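You operate a simulated robot arm through the tools that you are given. There is no shell and no other tool. Be economical: measure what you need, move in short steps, check, and stop when the job is done.

The job below is to be done with a simulated robot arm. You get a single attempt, and the scene is never put back.

Task
Rivet both ends of the nameplate on the UNIT 1 bracket and lay it in the blue tray.
Fine: rivet die, one stroke at each mark, hands out of the press throat, slide back out.

It is judged by the outcome, as a careful person would: the job done as asked, and still so three seconds after it is handed in. It fails if anything else is knocked over, pushed out of place, dropped, spilled or broken.

Robot
A 7-joint arm with a two-finger parallel gripper, fixed in place. Base frame: the origin is at the foot of the arm, x ahead of it, y to its left, z up; the work surface is at about z = 0. Lengths are in mm, angles in degrees, forces in N, time in s.
With the tool pointing down near the work surface it reaches from about 240 to 620 mm from the base axis. Its first joint turns from -66.0 to 66.0 degrees. Payload 2.6 kg.
The TCP is the grasp point between the finger pads, 30 mm short of the fingertips. In the tool frame z runs along the fingers and y along their closing line. Largest opening 94 mm; finger width 28, thickness 10; the body of the gripper, 50 by 96 mm, starts 55 mm behind the TCP.
Orientation is told as [roll, pitch, yaw] about the base's x, y, z axes, in that order, counted from this pose: with the fingers straight down and closing along the base's y, the tool's x points along the base's -x, its y along +y and its z along -z.

Tools
- The arm moves only by the tool servo_tool. Its argument "series" is a list of rows, each a list of 6 numbers: the shift along the base's x, y, z in mm, then the turn, a rotation vector about the base's x, y, z in degrees. In form: [[tx, ty, tz, ax, ay, az], ...]. A call has 1 to 20 rows; each row shifts and turns the commanded pose from where the row before left it. "hand" is the closure in counts, from 0 (fully open) to 255 (shut), set as the call begins (left out, the last holds). Rows are played at 5 a second. More than 50 mm and 8.6 degrees between two rows, or a gripper value outside its range, and nothing of the call is played. A pose out of reach is approached as far as the arm can. The call stops where the force on the tool passes 60 N (or 10 N more than at its start, if that is more) or the arm is blocked; 0.2 s more then pass. The fingers move at their own pace (about 72 mm/s each) and stop on an object; they squeeze with about 22 N. The grip force told is the motor's: it shows also when the fingers shut on nothing. Time passes only in rows, and 0.2 s behind the last, so rows that do not move let the fingers close. The reply holds the time, the measured pose of the TCP, the force on the tool along the base axes, the opening and the grip force, in the units named above and with some noise.
- Cameras (640 x 400 px; columns grow to the right, rows downward): "scene" is fixed at [43.8, 426.9, 565.1]; the picture's right is [-0.80, -0.59, 0.00], its down [-0.29, 0.39, -0.87] and it looks along [0.52, -0.70, -0.49] (base axes); focal length 279 px, centre (320, 200). "wrist" rides on the gripper at [76, 14, -103] in the tool frame; the picture's right is [-0.18, 0.98, 0.00], its down [-0.75, -0.14, -0.64] and it looks along [-0.63, -0.12, 0.77] (tool axes); focal length 243 px, centre (320, 200). There is no depth. A picture from a camera that has moved, and an enlarged one, comes with that camera's place and axes in the base frame and with its lens. The place of the scene camera against the robot may be out by one fixed shift of up to 18 mm in any direction.
- grab_frame(camera): a new picture of that camera. No time passes.
- zoom(camera, box): a new picture of the part [left, top, right, bottom] of that camera's present view, enlarged. No time passes.
- finish_job(): hands the job in; it is judged then, once.

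Go step by step. Nothing tells you positions but the pictures and the camera data: compare them with the known pose of the tool, close in by small moves and look again before you grip or let go. The budget is 120 turns and 68 pictures, counting those below and the enlarged ones. Unless the task says otherwise, let go and move clear before handing in, and close with one line.

The tools are called by a JSON object that holds its "name" and its "arguments". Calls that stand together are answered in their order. servo_tool: Moves the arm, as the interface text tells. Its arguments: {"type":"object","properties":{"series":{"type":"array","items":{"type":"array","items":{"type":"number"}}},"hand":{"type":"number"}},"required":["series"]} The other tools are called the same way: grab_frame (camera) takes a picture; zoom (camera, box) takes an enlarged picture of a part of a camera's view; finish_job () hands the job in.

At the start:

```text
time: 0.0
position: [345.2, -105.6, 398.3]
tcp_rot: [0.0, 0.0, -0.1]
wrist_force: [-0.5, 0.0, -0.1]
finger_gap: 94.2
gripper_force: 0.1
```

scene: 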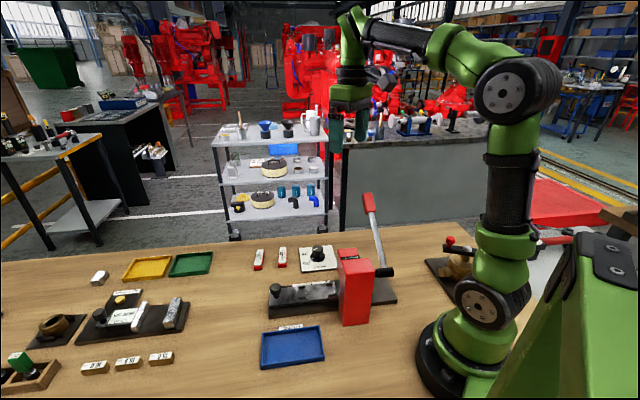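
wrist: 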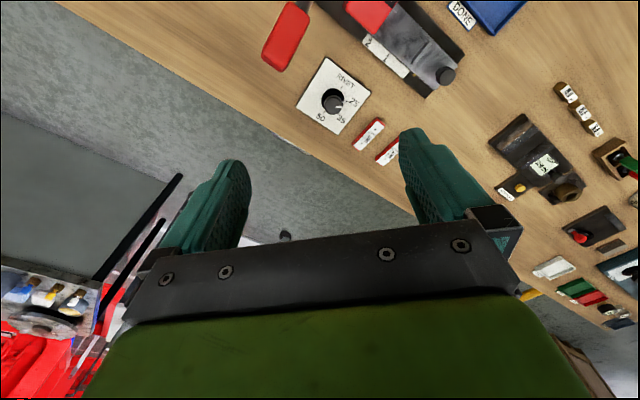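

I see a bench with a red lever press, a dial, a blue tray, small blocks and another fixture on the left. I will enlarge several parts to understand them.

{"name": "zoom", "arguments": {"camera": "scene", "box": [240, 180, 420, 292]}}

{"name": "zoom", "arguments": {"camera": "scene", "box": [240, 270, 420, 382]}}

{"name": "zoom", "arguments": {"camera": "scene", "box": [0, 280, 192, 400]}}

{"name": "zoom", "arguments": {"camera": "wrist", "box": [240, 0, 480, 150]}}

{"name": "zoom", "arguments": {"camera": "wrist", "box": [480, 60, 640, 320]}}

```text
3.56 times, centred on (330, 236) of scene
camera zoom: at [43.8, 426.9, 565.1], right [-0.8, -0.59, 0.0], down [-0.29, 0.39, -0.87], along [0.52, -0.7, -0.49], focal length 992 px, centre (284, 72)
```

zoom: 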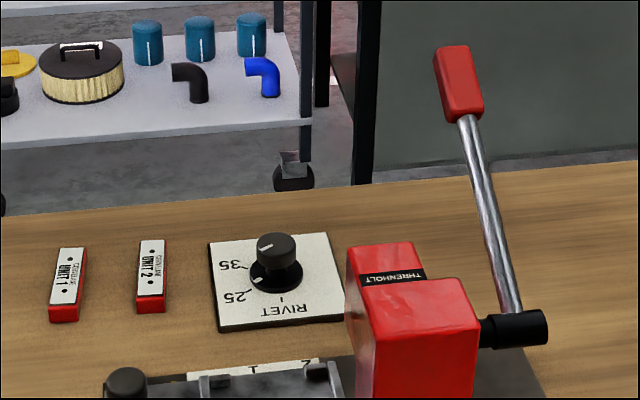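

```text
3.56 times, centred on (330, 326) of scene
camera zoom: at [43.8, 426.9, 565.1], right [-0.8, -0.59, 0.0], down [-0.29, 0.39, -0.87], along [0.52, -0.7, -0.49], focal length 992 px, centre (284, -248)
```

zoom: 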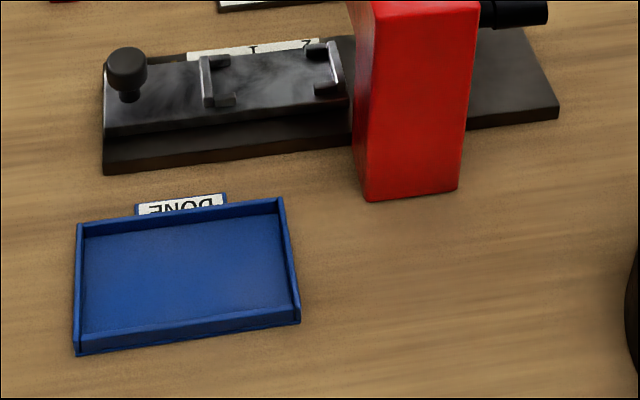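

```text
3.33 times, centred on (96, 340) of scene
camera zoom: at [43.8, 426.9, 565.1], right [-0.8, -0.59, 0.0], down [-0.29, 0.39, -0.87], along [0.52, -0.7, -0.49], focal length 930 px, centre (1067, -267)
```

zoom: 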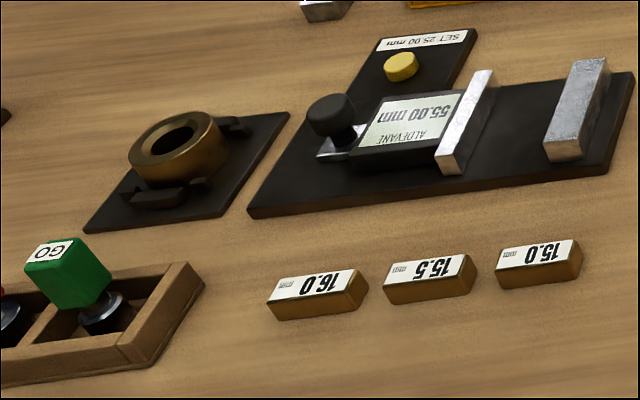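

```text
2.67 times, centred on (360, 75) of wrist
camera zoom: at [268.5, -90.1, 500.3], right [0.18, 0.98, 0.0], down [0.75, -0.14, 0.64], along [0.63, -0.12, -0.77], focal length 647 px, centre (213, 533)
```

zoom: 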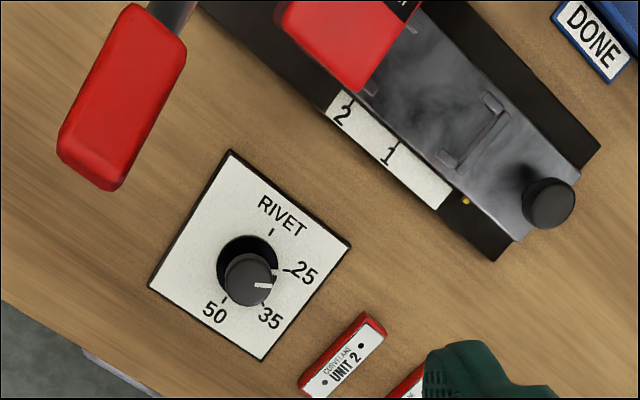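

```text
1.54 times, centred on (560, 190) of wrist
camera zoom: at [268.5, -90.1, 500.3], right [0.18, 0.98, 0.0], down [0.75, -0.14, 0.64], along [0.63, -0.12, -0.77], focal length 373 px, centre (-49, 215)
```

zoom: 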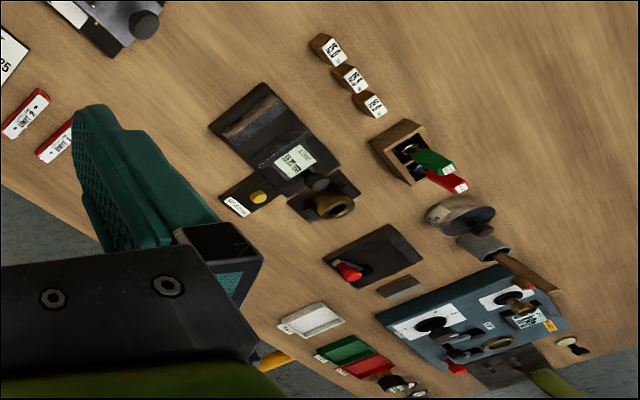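

The UNIT 1 bracket seems to be at about (560, 25), the dial at (434, -86), the slide knob at (418, 100) and the press near (230, 30). I'll move the wrist camera for a better view of the press and slide.

{"name": "servo_tool", "arguments": {"series": [[0, 40, 10, 0, 0, 0], [0, 40, 10, 0, 0, 0], [-20, 40, 5, 0, 0, 0], [-20, 5, 0, 0, 0, 0]]}}

{"name": "grab_frame", "arguments": {"camera": "wrist"}}

```text
time: 1.0
position: [306.1, 20.1, 423.4]
tcp_rot: [-0.1, -0.1, 0.0]
wrist_force: [-0.5, 0.0, -0.5]
finger_gap: 93.9
gripper_force: 0.0
```

```text
60 pictures are left
camera wrist: at [228.5, 33.4, 525.1], right [0.18, 0.98, 0.0], down [0.75, -0.14, 0.64], along [0.63, -0.12, -0.77], focal length 243 px, centre (320, 200)
```

wrist: 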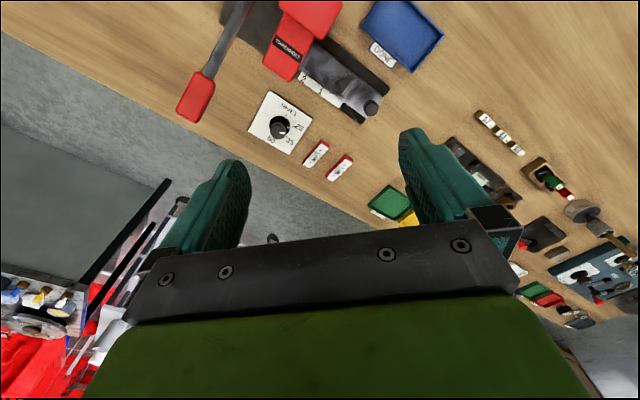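

{"name": "zoom", "arguments": {"camera": "wrist", "box": [160, 0, 416, 160]}}

{"name": "zoom", "arguments": {"camera": "wrist", "box": [240, 40, 400, 190]}}

```text
2.50 times, centred on (288, 80) of wrist
camera zoom: at [228.5, 33.4, 525.1], right [0.18, 0.98, 0.0], down [0.75, -0.14, 0.64], along [0.63, -0.12, -0.77], focal length 606 px, centre (400, 500)
```

zoom: 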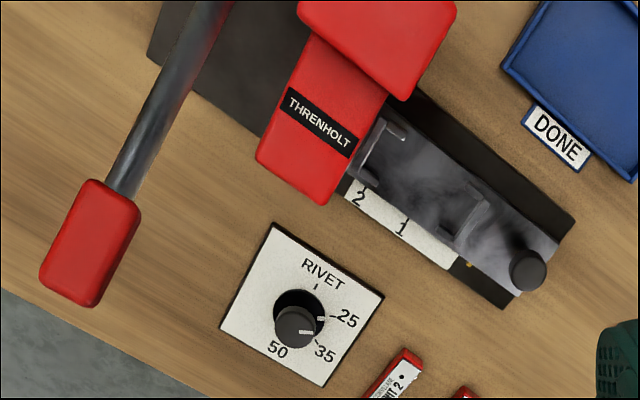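

```text
2.67 times, centred on (320, 115) of wrist
camera zoom: at [228.5, 33.4, 525.1], right [0.18, 0.98, 0.0], down [0.75, -0.14, 0.64], along [0.63, -0.12, -0.77], focal length 647 px, centre (320, 427)
```

zoom: 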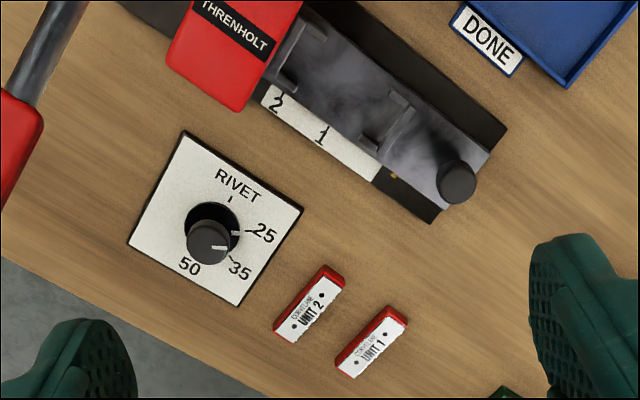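

The dial points at 25 and needs RIVET; its centre is near (421, -94). The slide runs at 45° toward the robot and the lever handle is near (289, -123, 233). I go closer to the dial.

{"name": "servo_tool", "arguments": {"series": [[30, -30, -20, 0, 0, 0], [30, -30, -30, 0, 0, 0], [25, -30, -30, 0, 0, 0], [10, -24, -40, 0, 0, 0], [0, 0, -40, 0, 0, 0], [0, 0, -40, 0, 0, 0], [0, 0, 0, 0, 0, 0]]}}

{"name": "grab_frame", "arguments": {"camera": "wrist"}}

{"name": "zoom", "arguments": {"camera": "wrist", "box": [240, 20, 400, 150]}}

```text
refused: row 2 steps farther than a row can; nothing moved
```

```text
57 pictures are left
camera wrist: at [228.5, 33.4, 525.1], right [0.18, 0.98, 0.0], down [0.75, -0.14, 0.64], along [0.63, -0.12, -0.77], focal length 243 px, centre (320, 200)
```

wrist: 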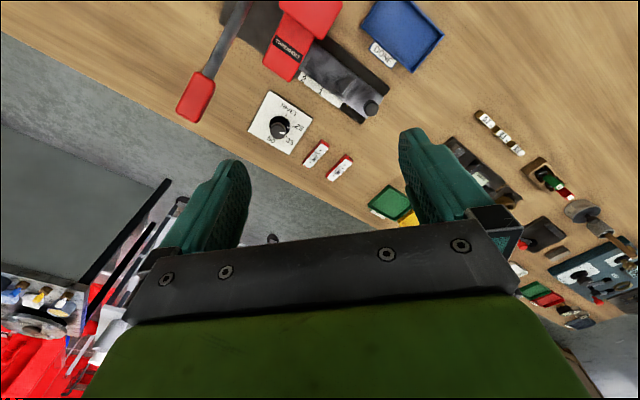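

```text
3.08 times, centred on (320, 85) of wrist
camera zoom: at [228.5, 33.4, 525.1], right [0.18, 0.98, 0.0], down [0.75, -0.14, 0.64], along [0.63, -0.12, -0.77], focal length 746 px, centre (320, 554)
```

zoom: 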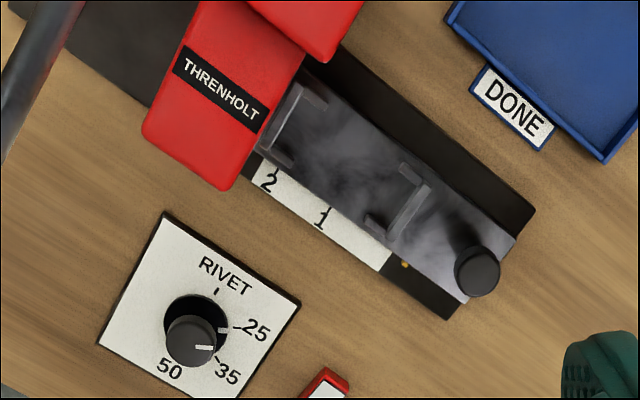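

The call was refused because a row stepped too far; I repeat the approach to the dial in shorter rows, and look only after it has moved.

{"name": "servo_tool", "arguments": {"series": [[25, -28, -20, 0, 0, 0], [25, -28, -20, 0, 0, 0], [25, -28, -20, 0, 0, 0], [19, -30, -20, 0, 0, 0], [0, 0, -40, 0, 0, 0], [0, 0, -40, 0, 0, 0], [0, 0, -40, 0, 0, 0], [0, 0, 0, 0, 0, 0]]}}

```text
time: 2.8
position: [400.8, -93.1, 221.1]
tcp_rot: [-0.1, 0.0, 0.0]
wrist_force: [0.2, 0.0, -0.4]
finger_gap: 94.2
gripper_force: 0.2
```

{"name": "zoom", "arguments": {"camera": "wrist", "box": [240, 20, 400, 150]}}

{"name": "grab_frame", "arguments": {"camera": "wrist"}}

```text
3.08 times, centred on (320, 85) of wrist
camera zoom: at [323.9, -78.2, 323.4], right [0.18, 0.98, 0.0], down [0.75, -0.14, 0.64], along [0.63, -0.12, -0.77], focal length 746 px, centre (320, 554)
```

zoom: 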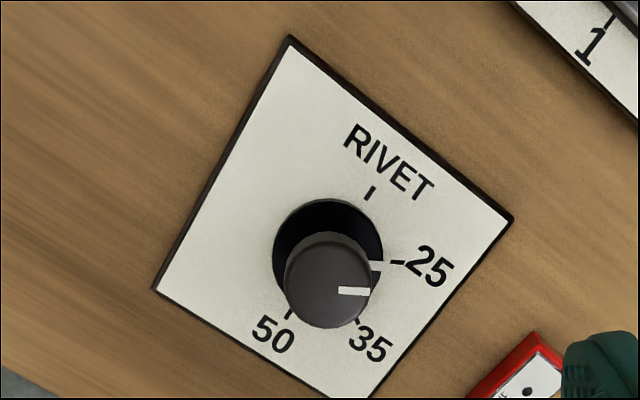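

```text
54 pictures are left
camera wrist: at [323.9, -78.2, 323.4], right [0.18, 0.98, 0.0], down [0.75, -0.14, 0.64], along [0.63, -0.12, -0.77], focal length 243 px, centre (320, 200)
```

wrist: 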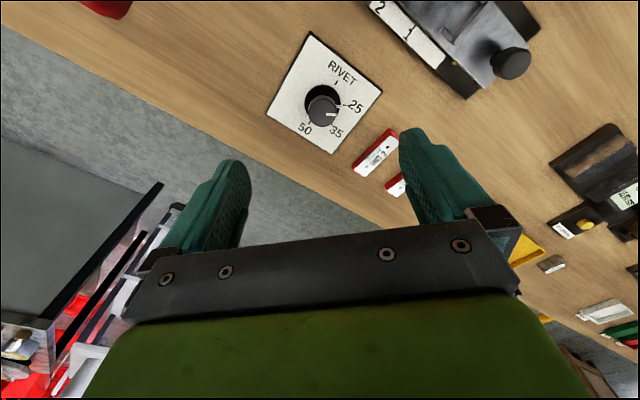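

The knob is at about (424, -94), 35 mm wide, top at z≈41; it points at 25 (≈72°) and RIVET lies at about 133°, so a +60° turn. I descend over it with fingers open.

{"name": "servo_tool", "arguments": {"series": [[24, -1, -40, 0, 0, 0], [0, 0, -40, 0, 0, 0], [0, 0, -40, 0, 0, 0], [0, 0, -35, 0, 0, 0], [0, 0, -20, 0, 0, 0], [0, 0, 0, 0, 0, 0]]}}

{"name": "grab_frame", "arguments": {"camera": "wrist"}}

```text
time: 4.2
position: [423.4, -97.5, 46.0]
tcp_rot: [0.0, 0.0, 0.0]
wrist_force: [0.1, -0.5, -0.3]
finger_gap: 94.1
gripper_force: 0.1
```

```text
53 pictures are left
camera wrist: at [346.2, -82.1, 147.8], right [0.18, 0.98, 0.0], down [0.75, -0.14, 0.64], along [0.63, -0.12, -0.77], focal length 243 px, centre (320, 200)
```

wrist: 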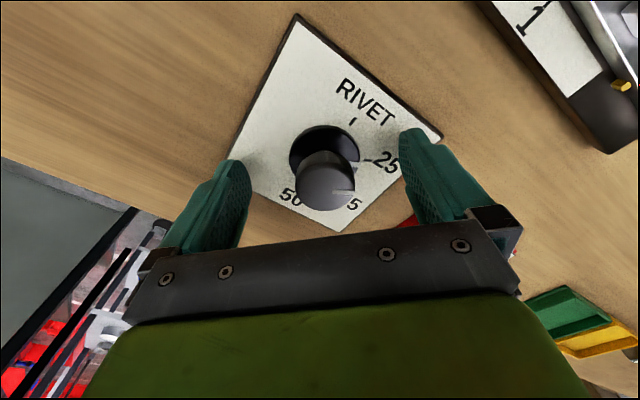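

The knob sits a little to +y of the TCP. I'll shift 3.5 mm, then close on it.

{"name": "servo_tool", "arguments": {"series": [[1, 3.5, 0, 0, 0, 0], [0, 0, 0, 0, 0, 0]]}}

{"name": "servo_tool", "arguments": {"hand": 255, "series": [[0, 0, 0, 0, 0, 0], [0, 0, 0, 0, 0, 0], [0, 0, 0, 0, 0, 0], [0, 0, 0, 0, 0, 0]]}}

```text
time: 4.8
position: [424.4, -92.4, 46.5]
tcp_rot: [0.0, 0.0, 0.0]
wrist_force: [0.5, 0.0, 0.8]
finger_gap: 93.8
gripper_force: 0.0
```

```text
time: 5.8
position: [424.1, -96.1, 46.7]
tcp_rot: [-0.2, -0.1, -0.1]
wrist_force: [0.3, -16.3, -3.4]
finger_gap: 33.8
gripper_force: 45.0
```

Gripped (33.8 mm), with a sideways load of 16 N, so I relieve it by moving −2.5 mm in y.

{"name": "servo_tool", "arguments": {"series": [[0, -2.5, 0, 0, 0, 0], [0, 0, 0, 0, 0, 0]]}}

```text
time: 6.4
position: [423.2, -95.4, 47.3]
tcp_rot: [0.1, 0.0, 0.1]
wrist_force: [4.8, -13.2, -12.6]
finger_gap: 33.6
gripper_force: 45.3
```

The load is still modest. I turn the knob +30° and check.

{"name": "servo_tool", "arguments": {"series": [[0, 0, 0, 0, 0, 7.5], [0, 0, 0, 0, 0, 7.5], [0, 0, 0, 0, 0, 7.5], [0, 0, 0, 0, 0, 7.5], [0, 0, 0, 0, 0, 0]]}}

{"name": "grab_frame", "arguments": {"camera": "wrist"}}

```text
time: 7.6
position: [424.8, -96.7, 47.4]
tcp_rot: [-0.1, 0.0, 30.1]
wrist_force: [18.0, -24.0, -36.8]
finger_gap: 33.8
gripper_force: 44.3
```

```text
52 pictures are left
camera wrist: at [350.4, -121.7, 149.3], right [-0.33, 0.94, 0.0], down [0.72, 0.26, 0.64], along [0.61, 0.21, -0.77], focal length 243 px, centre (320, 200)
```

wrist: 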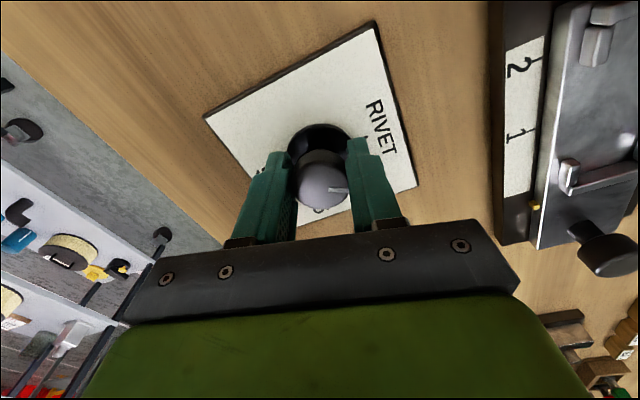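

The knob is turning with the hand. Side load is building up, so I ease the command a little with it and read the force.

{"name": "servo_tool", "arguments": {"series": [[1, -1.5, -1, 0, 0, 0], [0, 0, 0, 0, 0, 0]]}}

```text
time: 8.2
position: [425.3, -97.2, 47.9]
tcp_rot: [0.0, 0.1, 29.9]
wrist_force: [0.4, -18.1, -15.0]
finger_gap: 33.6
gripper_force: 44.6
```

That helped; I ease further and continue to +60°.

{"name": "servo_tool", "arguments": {"series": [[0, -1.5, -0.5, 0, 0, 0], [0, 0, 0, 0, 0, 7.5], [0, 0, 0, 0, 0, 7.5], [0, 0, 0, 0, 0, 0]]}}

```text
time: 9.2
position: [424.9, -98.3, 46.0]
tcp_rot: [0.0, 0.1, 45.0]
wrist_force: [-16.2, -11.9, 21.5]
finger_gap: 33.8
gripper_force: 45.1
```

{"name": "servo_tool", "arguments": {"series": [[-1, -0.7, 0.5, 0, 0, 0], [0, 0, 0, 0, 0, 7.5], [0, 0, 0, 0, 0, 7.5], [0, 0, 0, 0, 0, 0]]}}

{"name": "grab_frame", "arguments": {"camera": "wrist"}}

```text
time: 10.2
position: [426.0, -98.3, 46.5]
tcp_rot: [-0.2, 0.0, 60.1]
wrist_force: [4.9, -15.5, 3.6]
finger_gap: 33.7
gripper_force: 45.1
```

```text
51 pictures are left
camera wrist: at [374.4, -156.5, 149.2], right [-0.76, 0.65, 0.0], down [0.5, 0.58, 0.64], along [0.42, 0.49, -0.77], focal length 243 px, centre (320, 200)
```

wrist: 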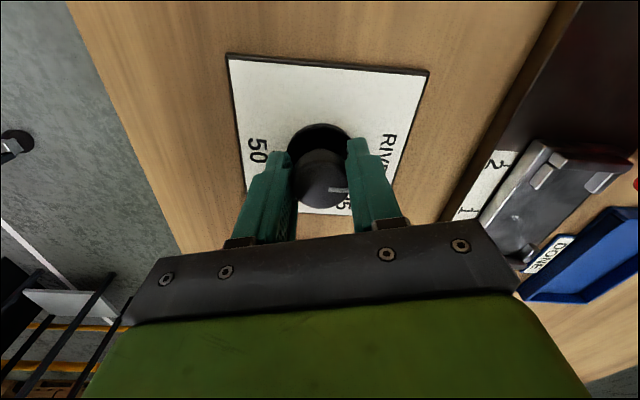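

Turned 60°. I open, rise, unwind the yaw and check the pointer.

{"name": "servo_tool", "arguments": {"hand": 0, "series": [[0, 0, 0, 0, 0, 0], [0, 0, 0, 0, 0, 0], [0, 0, 0, 0, 0, 0], [0, 0, 30, 0, 0, 0], [0, 0, 45, 0, 0, 0], [0, 0, 45, 0, 0, -5], [-5, 0, 40, 0, 0, -8], [-5, 0, 20, 0, 0, -8], [-5, 0, 0, 0, 0, -8], [-5, 0, 0, 0, 0, -8], [-5, 0, 0, 0, 0, -8], [0, 0, 0, 0, 0, -8], [0, 0, 0, 0, 0, -7], [0, 0, 0, 0, 0, 0]]}}

{"name": "zoom", "arguments": {"camera": "wrist", "box": [240, 20, 400, 150]}}

```text
time: 13.2
position: [398.0, -99.1, 227.0]
tcp_rot: [0.0, 0.0, -0.1]
wrist_force: [0.0, 0.8, 0.7]
finger_gap: 94.1
gripper_force: 0.0
```

```text
3.08 times, centred on (320, 85) of wrist
camera zoom: at [322.0, -82.5, 328.9], right [0.19, 0.98, 0.0], down [0.75, -0.14, 0.64], along [0.63, -0.12, -0.77], focal length 746 px, centre (320, 554)
```

zoom: 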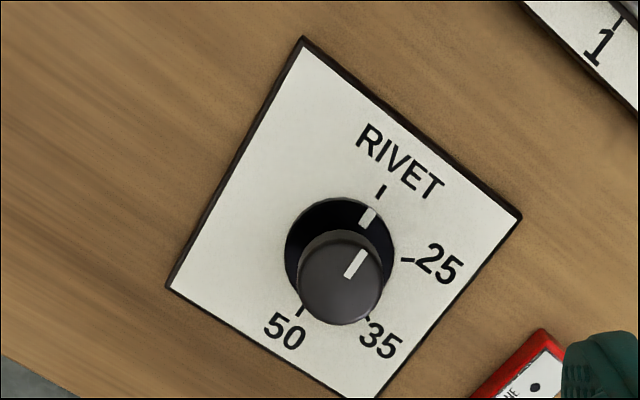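

The pointer is now at or close to RIVET; I take a closer look to see the residual angle.

{"name": "zoom", "arguments": {"camera": "wrist", "box": [305, 60, 355, 95]}}

```text
11.43 times, centred on (330, 78) of wrist
camera zoom: at [322.0, -82.5, 328.9], right [0.19, 0.98, 0.0], down [0.75, -0.14, 0.64], along [0.63, -0.12, -0.77], focal length 2773 px, centre (206, 1600)
```

zoom: 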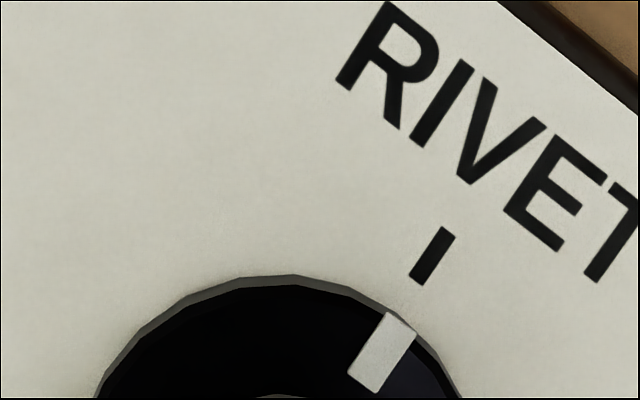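

The dial now aligns with RIVET. Next I look at the UNIT 1 bracket, near (555, 20).

{"name": "servo_tool", "arguments": {"series": [[20, 25, 0, 0, 0, 0], [25, 25, 0, 0, 0, 0], [25, 25, 0, 0, 0, 0], [25, 25, -10, 0, 0, 0], [8, 8, -15, 0, 0, 0], [0, 0, 0, 0, 0, 0]]}}

{"name": "grab_frame", "arguments": {"camera": "wrist"}}

{"name": "zoom", "arguments": {"camera": "wrist", "box": [240, 60, 400, 190]}}

```text
time: 14.6
position: [503.2, 8.9, 201.6]
tcp_rot: [-0.1, 0.1, 0.0]
wrist_force: [0.5, 0.3, -0.2]
finger_gap: 94.0
gripper_force: 0.0
```

```text
48 pictures are left
camera wrist: at [426.1, 24.4, 302.9], right [0.18, 0.98, 0.0], down [0.75, -0.14, 0.64], along [0.63, -0.12, -0.77], focal length 243 px, centre (320, 200)
```

wrist: 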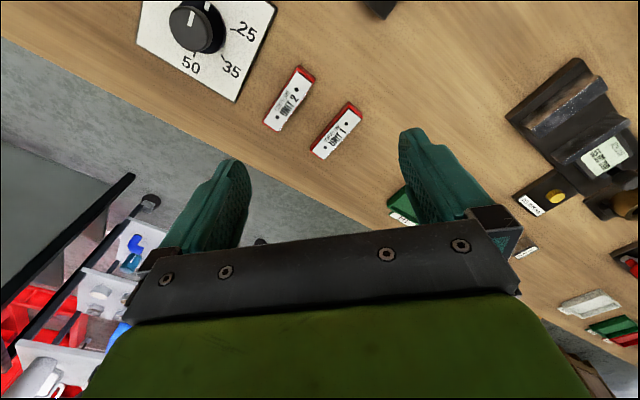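

```text
3.08 times, centred on (320, 125) of wrist
camera zoom: at [426.1, 24.4, 302.9], right [0.18, 0.98, 0.0], down [0.75, -0.14, 0.64], along [0.63, -0.12, -0.77], focal length 746 px, centre (320, 431)
```

zoom: 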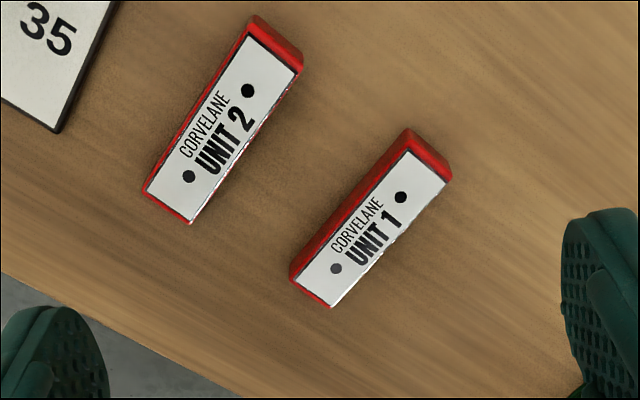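

UNIT 1 lies centred at about (560, 18), long axis at ≈130°, width about 22 mm. Before gripping it I look at the slide's nest with the tool turned to yaw −135° (camera on the side away from the press), which also tests the reach.

{"name": "servo_tool", "arguments": {"series": [[-8, 4, 2, 0, 0, -8], [-8, 4, 2, 0, 0, -8], [-8, 4, 2, 0, 0, -8], [-8, 4, 2, 0, 0, -8], [-8, 4, 2, 0, 0, -8], [-8, 4, 0, 0, 0, -8], [-8, 4, 0, 0, 0, -8], [-8, 4, 0, 0, 0, -8], [-8, 4, 0, 0, 0, -8], [-8, 4, 0, 0, 0, -8], [-8, 4, 0, 0, 0, -8], [-8, 4, 0, 0, 0, -8], [-8, 4, 0, 0, 0, -8], [-8, 4, 0, 0, 0, -8], [-8, 4, 0, 0, 0, -8], [-6, 4, 0, 0, 0, -8], [0, 0, 0, 0, 0, -7], [0, 0, 0, 0, 0, 0]]}}

{"name": "grab_frame", "arguments": {"camera": "wrist"}}

```text
time: 18.4
position: [375.3, 75.4, 211.7]
tcp_rot: [0.0, 0.0, -135.1]
wrist_force: [0.0, -0.7, -0.1]
finger_gap: 94.2
gripper_force: 0.1
```

```text
46 pictures are left
camera wrist: at [439.0, 119.2, 314.7], right [0.56, -0.83, 0.0], down [-0.63, -0.43, 0.64], along [-0.53, -0.36, -0.77], focal length 243 px, centre (320, 200)
```

wrist: 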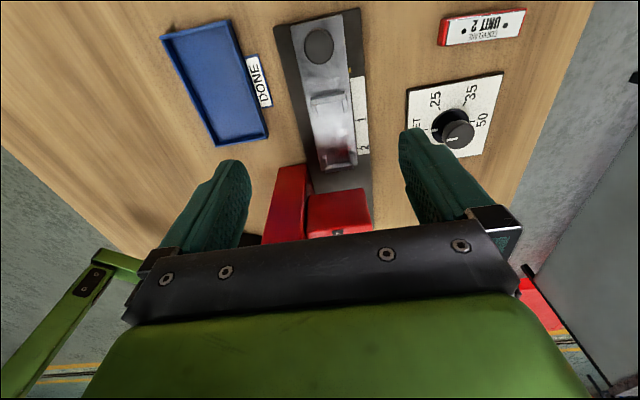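

{"name": "zoom", "arguments": {"camera": "wrist", "box": [260, 10, 400, 190]}}

{"name": "zoom", "arguments": {"camera": "wrist", "box": [240, 140, 410, 250]}}

```text
2.22 times, centred on (330, 100) of wrist
camera zoom: at [439.0, 119.2, 314.7], right [0.56, -0.83, 0.0], down [-0.63, -0.43, 0.64], along [-0.53, -0.36, -0.77], focal length 539 px, centre (298, 422)
```

zoom: 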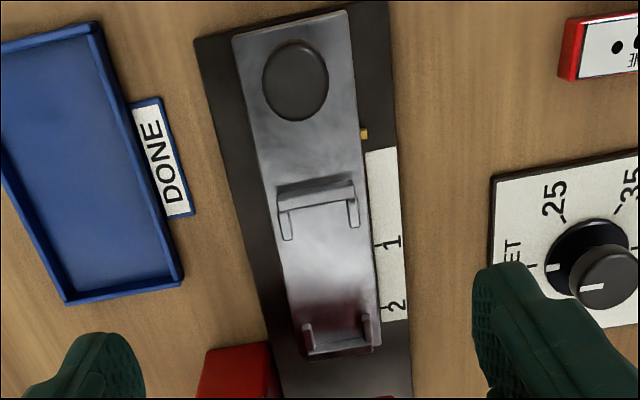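

```text
3.64 times, centred on (325, 195) of wrist
camera zoom: at [439.0, 119.2, 314.7], right [0.56, -0.83, 0.0], down [-0.63, -0.43, 0.64], along [-0.53, -0.36, -0.77], focal length 882 px, centre (302, 218)
```

zoom: 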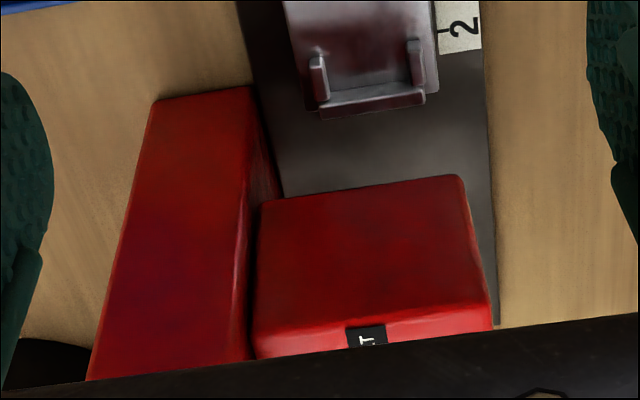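

The slide's nest has a stop at each end, centred at about (339, 30), and the bracket fits along the slide at 45°. Pointer travel is about 60 mm to mark 1 and 101 mm to mark 2. Now I go above UNIT 1 at yaw −49.4° with a 60 mm opening.

{"name": "servo_tool", "arguments": {"hand": 92, "series": [[15.4, -4.7, 0, 0, 0, 7.14], [15.4, -4.7, 0, 0, 0, 7.14], [15.4, -4.7, 0, 0, 0, 7.14], [15.4, -4.7, 0, 0, 0, 7.14], [15.4, -4.7, 0, 0, 0, 7.14], [15.4, -4.7, 0, 0, 0, 7.14], [15.4, -4.7, 0, 0, 0, 7.14], [15.4, -4.7, 0, 0, 0, 7.14], [15.4, -4.7, 0, 0, 0, 7.14], [15.4, -4.7, -20, 0, 0, 7.14], [15.4, -4.7, -30, 0, 0, 7.14], [15.4, -5, -30, 0, 0, 7.14], [0, 0, -30, 0, 0, 0], [0, 0, 0, 0, 0, 0]]}}

{"name": "grab_frame", "arguments": {"camera": "wrist"}}

```text
time: 21.4
position: [561.8, 17.6, 102.1]
tcp_rot: [0.0, 0.0, -49.2]
wrist_force: [-1.1, -0.2, 1.3]
finger_gap: 60.2
gripper_force: 0.1
```

```text
43 pictures are left
camera wrist: at [521.8, 85.6, 204.3], right [0.86, 0.5, 0.0], down [0.39, -0.66, 0.64], along [0.32, -0.56, -0.77], focal length 243 px, centre (320, 200)
```

wrist: 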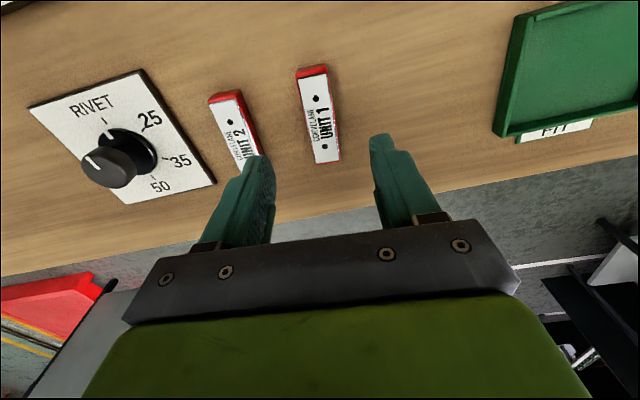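

UNIT 1 sits right under the hand at (560, 18). I descend to z≈38.

{"name": "servo_tool", "arguments": {"series": [[-1.5, 0.5, -30, 0, 0, 0], [0, 0, -20, 0, 0, 0], [0, 0, -8, 0, 0, 0], [0, 0, -6, 0, 0, 0], [0, 0, 0, 0, 0, 0]]}}

{"name": "grab_frame", "arguments": {"camera": "wrist"}}

```text
time: 22.6
position: [560.2, 17.7, 38.2]
tcp_rot: [0.0, 0.0, -49.5]
wrist_force: [-0.2, 0.5, -0.4]
finger_gap: 60.0
gripper_force: 0.0
```

```text
42 pictures are left
camera wrist: at [520.0, 85.6, 139.9], right [0.87, 0.5, 0.0], down [0.38, -0.66, 0.64], along [0.32, -0.56, -0.77], focal length 243 px, centre (320, 200)
```

wrist: 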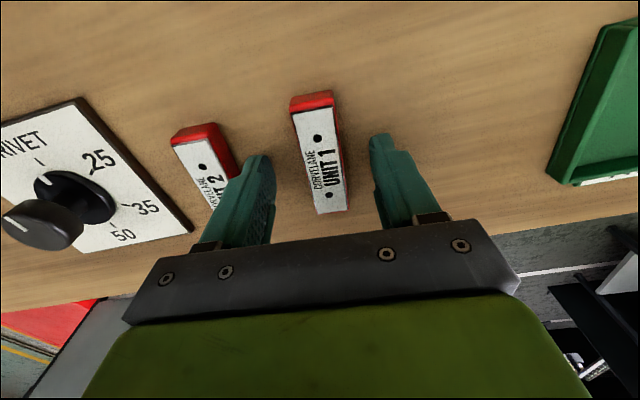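

Still centred. Closing.

{"name": "servo_tool", "arguments": {"hand": 255, "series": [[0, 0, 0, 0, 0, 0], [0, 0, 0, 0, 0, 0], [0, 0, 0, 0, 0, 0]]}}

{"name": "servo_tool", "arguments": {"series": [[0, 0, 20, 0, 0, 0], [0, 0, 40, 0, 0, 0], [0, 0, 40, 0, 0, 0], [0, 0, 0, 0, 0, 0]]}}

{"name": "grab_frame", "arguments": {"camera": "wrist"}}

```text
time: 23.4
position: [559.6, 17.3, 37.8]
tcp_rot: [0.0, 0.0, -49.3]
wrist_force: [-0.2, 0.0, 0.5]
finger_gap: 23.6
gripper_force: 21.8
```

```text
time: 24.4
position: [556.2, 18.5, 137.9]
tcp_rot: [0.1, 0.0, -49.3]
wrist_force: [0.4, -0.4, -2.2]
finger_gap: 23.3
gripper_force: 22.1
```

```text
41 pictures are left
camera wrist: at [517.2, 86.2, 241.0], right [0.86, 0.5, 0.0], down [0.38, -0.66, 0.64], along [0.32, -0.56, -0.77], focal length 243 px, centre (320, 200)
```

wrist: 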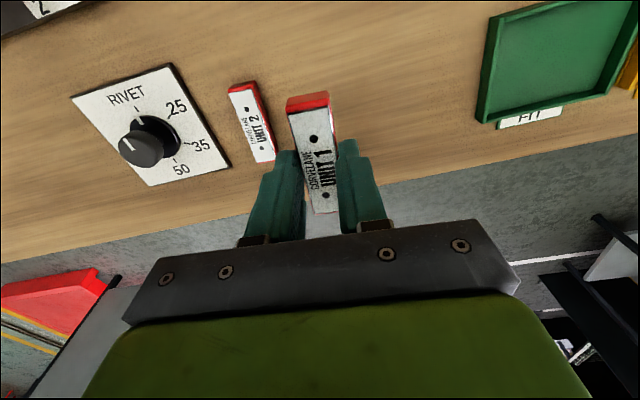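

The bracket is held (23.5 mm). I carry it above the nest and turn it to yaw −135°.

{"name": "servo_tool", "arguments": {"series": [[-18, 1, 0, 0, 0, -7.13], [-18, 1, 0, 0, 0, -7.13], [-18, 1, 0, 0, 0, -7.13], [-18, 1, 0, 0, 0, -7.13], [-18, 1, 0, 0, 0, -7.13], [-18, 1, 0, 0, 0, -7.13], [-18, 1, 0, 0, 0, -7.13], [-18, 1, 0, 0, 0, -7.13], [-18, 1, 0, 0, 0, -7.13], [-18, 1, 0, 0, 0, -7.13], [-18, 1, 0, 0, 0, -7.13], [-20, 1, 0, 0, 0, -7.13], [0, 0, 0, 0, 0, 0]]}}

{"name": "grab_frame", "arguments": {"camera": "wrist"}}

```text
time: 27.2
position: [342.3, 30.0, 138.3]
tcp_rot: [0.1, 0.0, -134.9]
wrist_force: [0.7, -0.1, -1.6]
finger_gap: 23.5
gripper_force: 21.9
```

```text
40 pictures are left
camera wrist: at [405.3, 74.4, 240.1], right [0.57, -0.82, 0.0], down [-0.63, -0.43, 0.64], along [-0.53, -0.36, -0.77], focal length 243 px, centre (320, 200)
```

wrist: 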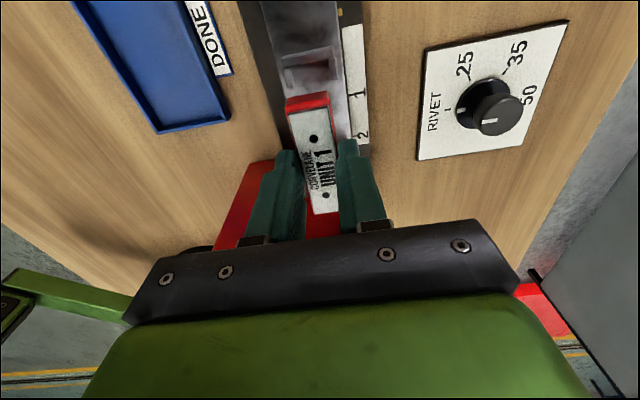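

{"name": "servo_tool", "arguments": {"series": [[-2, 0, -30, 0, 0, 0], [0, 0, -25, 0, 0, 0], [0, 0, 0, 0, 0, 0]]}}

{"name": "zoom", "arguments": {"camera": "wrist", "box": [230, 20, 390, 230]}}

{"name": "zoom", "arguments": {"camera": "scene", "box": [250, 240, 410, 340]}}

```text
time: 28.0
position: [337.4, 29.0, 83.2]
tcp_rot: [0.1, -0.1, -134.9]
wrist_force: [0.0, 0.4, -1.9]
finger_gap: 23.6
gripper_force: 21.7
```

```text
1.90 times, centred on (310, 125) of wrist
camera zoom: at [402.0, 74.6, 186.2], right [0.57, -0.82, 0.0], down [-0.63, -0.43, 0.64], along [-0.53, -0.36, -0.77], focal length 462 px, centre (339, 343)
```

zoom: 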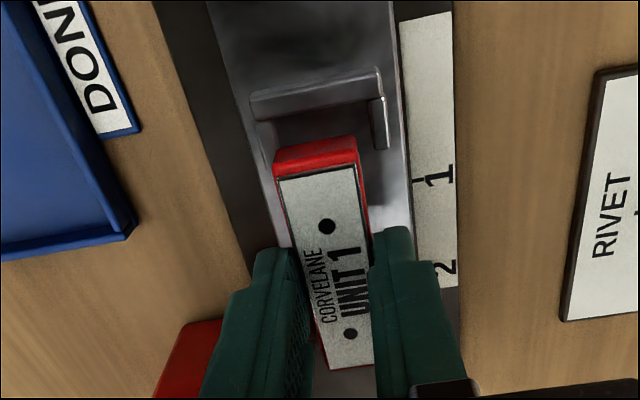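

```text
4.00 times, centred on (330, 290) of scene
camera zoom: at [43.8, 426.9, 565.1], right [-0.8, -0.59, 0.0], down [-0.29, 0.39, -0.87], along [0.52, -0.7, -0.49], focal length 1115 px, centre (280, -160)
```

zoom: 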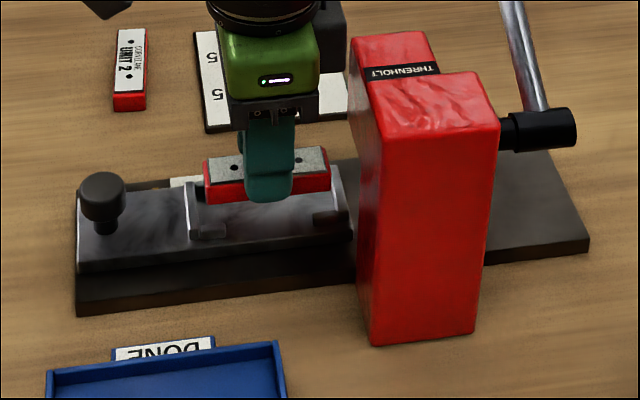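

The bracket is well centred lengthwise; a 1 mm sideways correction, then I lower gently until it touches the slide.

{"name": "servo_tool", "arguments": {"series": [[1, -1, -12, 0, 0, 0], [0, 0, -5, 0, 0, 0], [0, 0, 0, 0, 0, 0]]}}

{"name": "zoom", "arguments": {"camera": "wrist", "box": [230, 20, 390, 230]}}

{"name": "zoom", "arguments": {"camera": "scene", "box": [280, 260, 360, 310]}}

```text
time: 28.8
position: [340.3, 28.9, 66.0]
tcp_rot: [0.0, 0.0, -134.9]
wrist_force: [0.1, -0.2, -1.0]
finger_gap: 23.2
gripper_force: 22.1
```

```text
1.90 times, centred on (310, 125) of wrist
camera zoom: at [403.7, 73.7, 168.3], right [0.57, -0.82, 0.0], down [-0.63, -0.43, 0.64], along [-0.53, -0.36, -0.77], focal length 462 px, centre (339, 343)
```

zoom: 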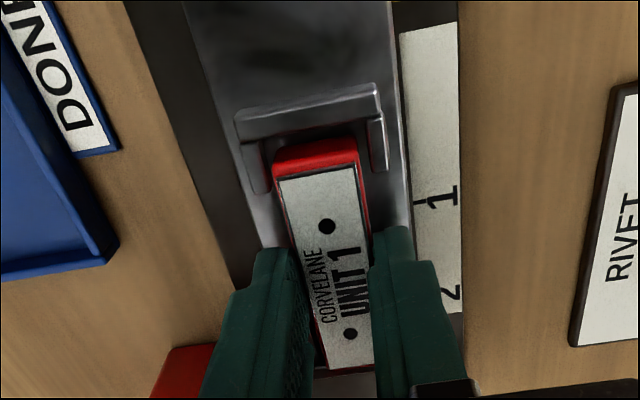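

```text
8.00 times, centred on (320, 285) of scene
camera zoom: at [43.8, 426.9, 565.1], right [-0.8, -0.59, 0.0], down [-0.29, 0.39, -0.87], along [0.52, -0.7, -0.49], focal length 2231 px, centre (320, -480)
```

zoom: 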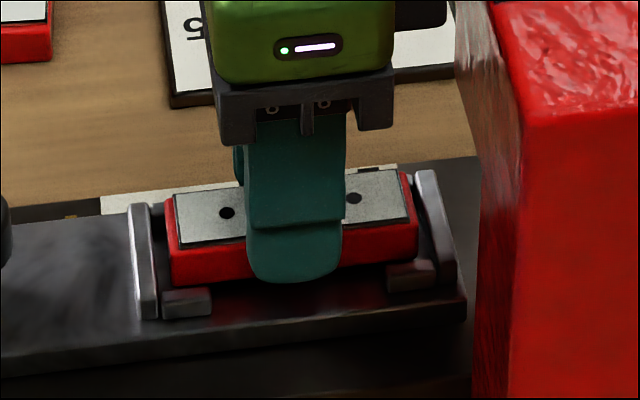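

Laterally the bracket now matches the nest (n≈218). Lowering in 3 mm steps.

{"name": "servo_tool", "arguments": {"series": [[0, 0, -3, 0, 0, 0], [0, 0, -3, 0, 0, 0], [0, 0, 0, 0, 0, 0]]}}

```text
time: 29.6
position: [340.8, 28.4, 60.6]
tcp_rot: [0.1, 0.1, -134.9]
wrist_force: [-2.7, 0.5, 18.4]
finger_gap: 23.6
gripper_force: 22.6
```

Contact at bottom z≈22; I check whether it sits on the floor of the nest or on a stop.

{"name": "zoom", "arguments": {"camera": "scene", "box": [280, 260, 360, 310]}}

{"name": "zoom", "arguments": {"camera": "wrist", "box": [270, 60, 370, 185]}}

```text
8.00 times, centred on (320, 285) of scene
camera zoom: at [43.7, 426.9, 565.2], right [-0.8, -0.59, 0.0], down [-0.29, 0.39, -0.87], along [0.52, -0.7, -0.49], focal length 2231 px, centre (320, -480)
```

zoom: 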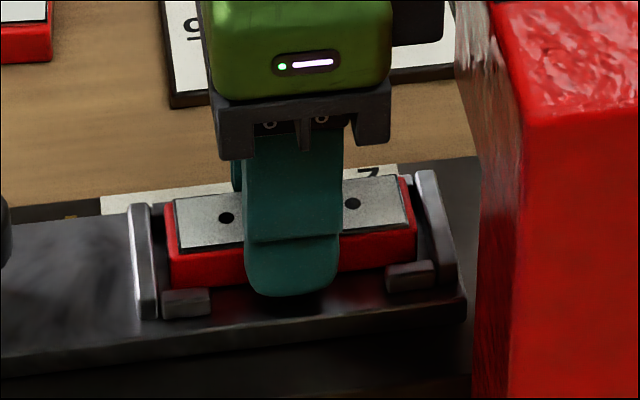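

```text
3.20 times, centred on (320, 122) of wrist
camera zoom: at [404.4, 73.9, 162.7], right [0.57, -0.82, 0.0], down [-0.63, -0.43, 0.64], along [-0.53, -0.36, -0.77], focal length 776 px, centre (320, 448)
```

zoom: 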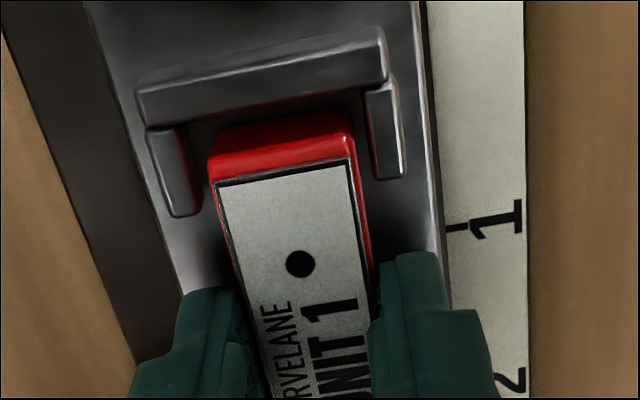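

The bracket appears to be down between the arms of both stops. I open the fingers to about 50 mm, lift away and check.

{"name": "servo_tool", "arguments": {"hand": 110, "series": [[0, 0, 1, 0, 0, 0], [0, 0, 0, 0, 0, 0], [0, 0, 20, 0, 0, 0], [0, 0, 40, 0, 0, 0], [10, 10, 40, 0, 0, 0], [10, 10, 20, 0, 0, 0], [0, 0, 0, 0, 0, 0]]}}

{"name": "zoom", "arguments": {"camera": "scene", "box": [280, 260, 360, 310]}}

{"name": "zoom", "arguments": {"camera": "wrist", "box": [260, 30, 400, 200]}}

```text
time: 31.2
position: [361.3, 49.1, 181.0]
tcp_rot: [0.0, 0.0, -134.9]
wrist_force: [0.1, -0.1, -0.1]
finger_gap: 53.7
gripper_force: 0.0
```

```text
8.00 times, centred on (320, 285) of scene
camera zoom: at [43.8, 426.9, 565.1], right [-0.8, -0.59, 0.0], down [-0.29, 0.39, -0.87], along [0.52, -0.7, -0.49], focal length 2231 px, centre (320, -480)
```

zoom: 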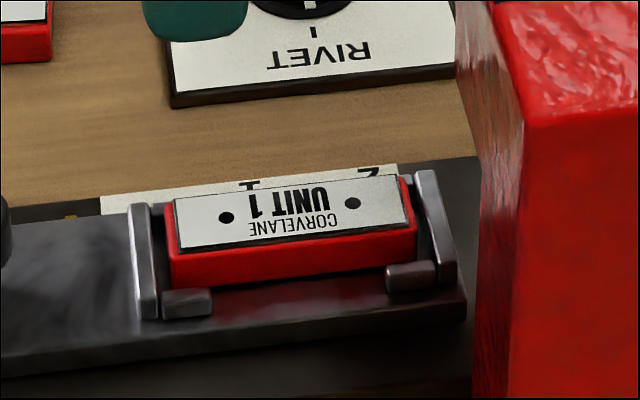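

```text
2.35 times, centred on (330, 115) of wrist
camera zoom: at [423.8, 94.3, 283.2], right [0.57, -0.82, 0.0], down [-0.63, -0.43, 0.64], along [-0.53, -0.36, -0.77], focal length 571 px, centre (296, 400)
```

zoom: 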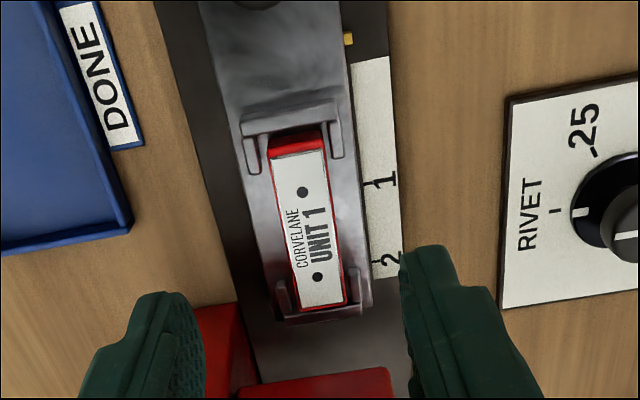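

The bracket is seated flat between the stops, the dots line up with the marks, and travel comes to about 60 and 100 mm. Next I grip the slide knob at (409, 100), top z≈47.

{"name": "servo_tool", "arguments": {"series": [[24, 25.5, 0, 0, 0, 0], [24, 25.5, 0, 0, 0, 0], [0, 0, -45, 0, 0, 0], [0, 0, -40, 0, 0, 0], [0, 0, 0, 0, 0, 0]]}}

{"name": "grab_frame", "arguments": {"camera": "wrist"}}

```text
time: 32.4
position: [407.5, 99.4, 95.8]
tcp_rot: [0.0, -0.1, -134.9]
wrist_force: [-0.9, 0.1, -0.2]
finger_gap: 53.5
gripper_force: 0.1
```

```text
31 pictures are left
camera wrist: at [469.8, 145.1, 198.8], right [0.57, -0.82, 0.0], down [-0.63, -0.43, 0.64], along [-0.53, -0.36, -0.77], focal length 243 px, centre (320, 200)
```

wrist: 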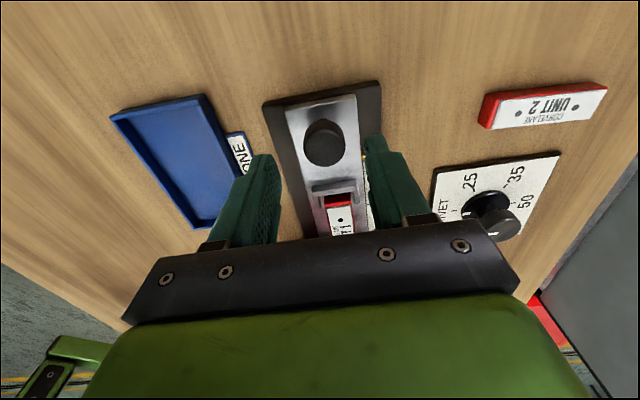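

Knob is centred under the hand. Descend to z≈63 and close.

{"name": "servo_tool", "arguments": {"series": [[0.5, 0.5, -20, 0, 0, 0], [0, 0, -12, 0, 0, 0], [0, 0, 0, 0, 0, 0]]}}

{"name": "servo_tool", "arguments": {"hand": 255, "series": [[0, 0, 0, 0, 0, 0], [0, 0, 0, 0, 0, 0], [0, 0, 0, 0, 0, 0]]}}

```text
time: 33.2
position: [409.3, 100.7, 64.6]
tcp_rot: [0.0, -0.1, -134.7]
wrist_force: [0.0, 0.3, -0.4]
finger_gap: 53.5
gripper_force: 0.0
```

```text
time: 34.0
position: [409.6, 98.4, 65.1]
tcp_rot: [0.2, 0.0, -134.9]
wrist_force: [12.0, -9.5, -6.7]
finger_gap: 27.2
gripper_force: 45.5
```

Gripped (27 mm). I ease sideways slightly and push the slide in by 40 mm first.

{"name": "servo_tool", "arguments": {"series": [[1, -1, 0, 0, 0, 0], [-7.07, -7.07, 0, 0, 0, 0], [-7.07, -7.07, 0, 0, 0, 0], [-7.07, -7.07, 0, 0, 0, 0], [-7.07, -7.07, 0, 0, 0, 0], [0, 0, 0, 0, 0, 0]]}}

{"name": "zoom", "arguments": {"camera": "scene", "box": [250, 240, 410, 340]}}

```text
time: 35.4
position: [380.6, 70.5, 65.5]
tcp_rot: [0.0, 0.0, -135.0]
wrist_force: [8.7, -6.8, -0.5]
finger_gap: 27.2
gripper_force: 45.2
```

```text
4.00 times, centred on (330, 290) of scene
camera zoom: at [43.8, 426.9, 565.2], right [-0.8, -0.59, 0.0], down [-0.29, 0.39, -0.87], along [0.52, -0.7, -0.49], focal length 1115 px, centre (280, -160)
```

zoom: 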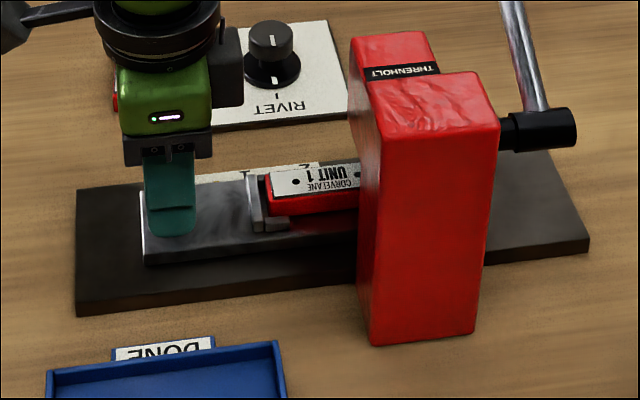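

Slide moves smoothly with the bracket. 19 mm more toward mark 1, then I check the pointer.

{"name": "servo_tool", "arguments": {"series": [[-7, -7, 0, 0, 0, 0], [-6.4, -6.4, 0, 0, 0, 0], [0, 0, 0, 0, 0, 0]]}}

{"name": "zoom", "arguments": {"camera": "wrist", "box": [310, 110, 390, 210]}}

{"name": "zoom", "arguments": {"camera": "scene", "box": [280, 260, 344, 300]}}

```text
time: 36.2
position: [367.1, 56.9, 65.2]
tcp_rot: [0.1, -0.3, -134.9]
wrist_force: [4.6, -9.4, 6.2]
finger_gap: 27.1
gripper_force: 45.2
```

```text
4.00 times, centred on (350, 160) of wrist
camera zoom: at [430.9, 101.7, 167.3], right [0.57, -0.82, 0.0], down [-0.63, -0.43, 0.64], along [-0.53, -0.36, -0.77], focal length 970 px, centre (200, 360)
```

zoom: 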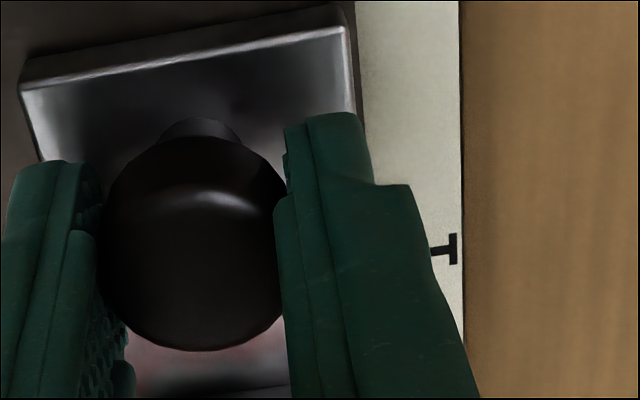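

```text
10.00 times, centred on (312, 280) of scene
camera zoom: at [43.8, 426.9, 565.1], right [-0.8, -0.59, 0.0], down [-0.29, 0.39, -0.87], along [0.52, -0.7, -0.49], focal length 2789 px, centre (400, -600)
```

zoom: 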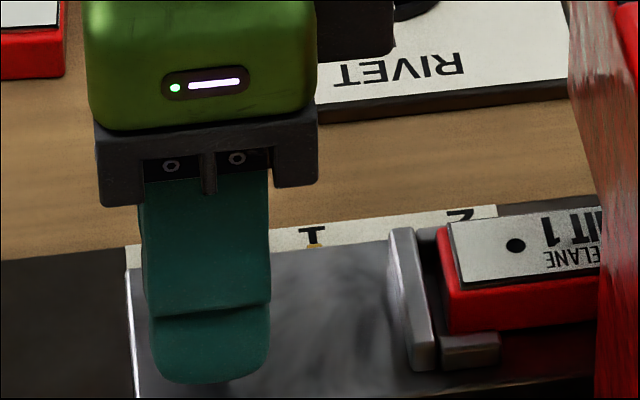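

The yellow pointer seems right at mark 1. Tighter look.

{"name": "zoom", "arguments": {"camera": "scene", "box": [300, 276, 324, 291]}}

```text
16.00 times, centred on (312, 284) of scene
camera zoom: at [43.8, 426.9, 565.1], right [-0.8, -0.59, 0.0], down [-0.29, 0.39, -0.87], along [0.52, -0.7, -0.49], focal length 4462 px, centre (448, -1136)
```

zoom: 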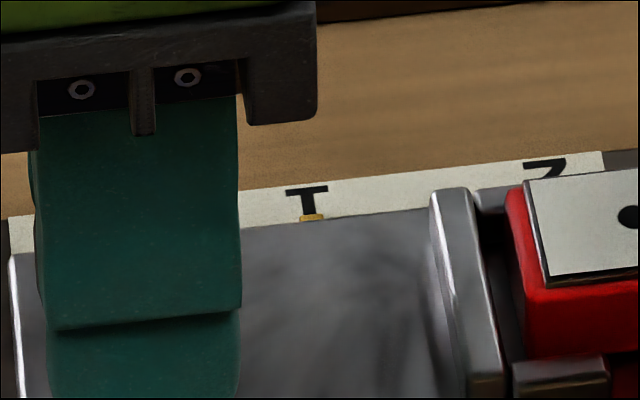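

The pointer is within ~0.5 mm of mark 1. I let go of the knob, rise clear, and swing over to the lever at height, yaw −45°.

{"name": "servo_tool", "arguments": {"hand": 110, "series": [[0, 0, 0, 0, 0, 0], [0, 0, 0, 0, 0, 0], [0, 0, 20, 0, 0, 0], [0, 0, 45, 0, 0, 0], [0, 0, 45, 0, 0, 0], [0, 0, 45, 0, 0, 0], [0, 0, 45, 0, 0, 0], [0, 0, 45, 0, 0, 0], [0, 0, 30, 0, 0, 0], [0, 0, 0, 0, 0, 0]]}}

{"name": "servo_tool", "arguments": {"hand": 0, "series": [[-5, -14, 0, 0, 0, 8], [-5, -14, 0, 0, 0, 8], [-5, -14, 0, 0, 0, 8], [-5, -14, 0, 0, 0, 8], [-5, -14, 0, 0, 0, 8], [-5, -14, 0, 0, 0, 8], [-5, -14, 0, 0, 0, 8], [-5, -14, 0, 0, 0, 8], [-5, -14, 0, 0, 0, 8], [-5, -14, 0, 0, 0, 8], [-5, -14, 0, 0, 0, 8], [0, 0, 0, 0, 0, 2], [0, 0, 0, 0, 0, 0]]}}

{"name": "grab_frame", "arguments": {"camera": "wrist"}}

```text
time: 38.4
position: [368.2, 57.1, 339.0]
tcp_rot: [0.0, -0.1, -134.7]
wrist_force: [0.6, 0.3, -0.6]
finger_gap: 53.5
gripper_force: 0.0
```

```text
time: 41.2
position: [312.5, -96.9, 339.2]
tcp_rot: [0.0, 0.0, -44.8]
wrist_force: [1.0, -0.3, -0.2]
finger_gap: 94.2
gripper_force: 0.1
```

```text
26 pictures are left
camera wrist: at [268.7, -31.8, 441.0], right [0.82, 0.57, 0.0], down [0.44, -0.63, 0.64], along [0.36, -0.53, -0.77], focal length 243 px, centre (320, 200)
```

wrist: 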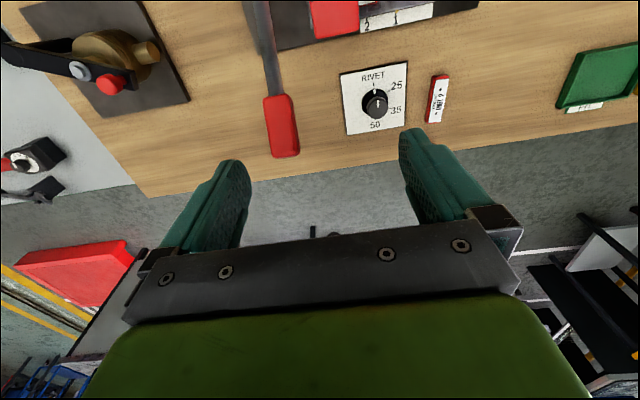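

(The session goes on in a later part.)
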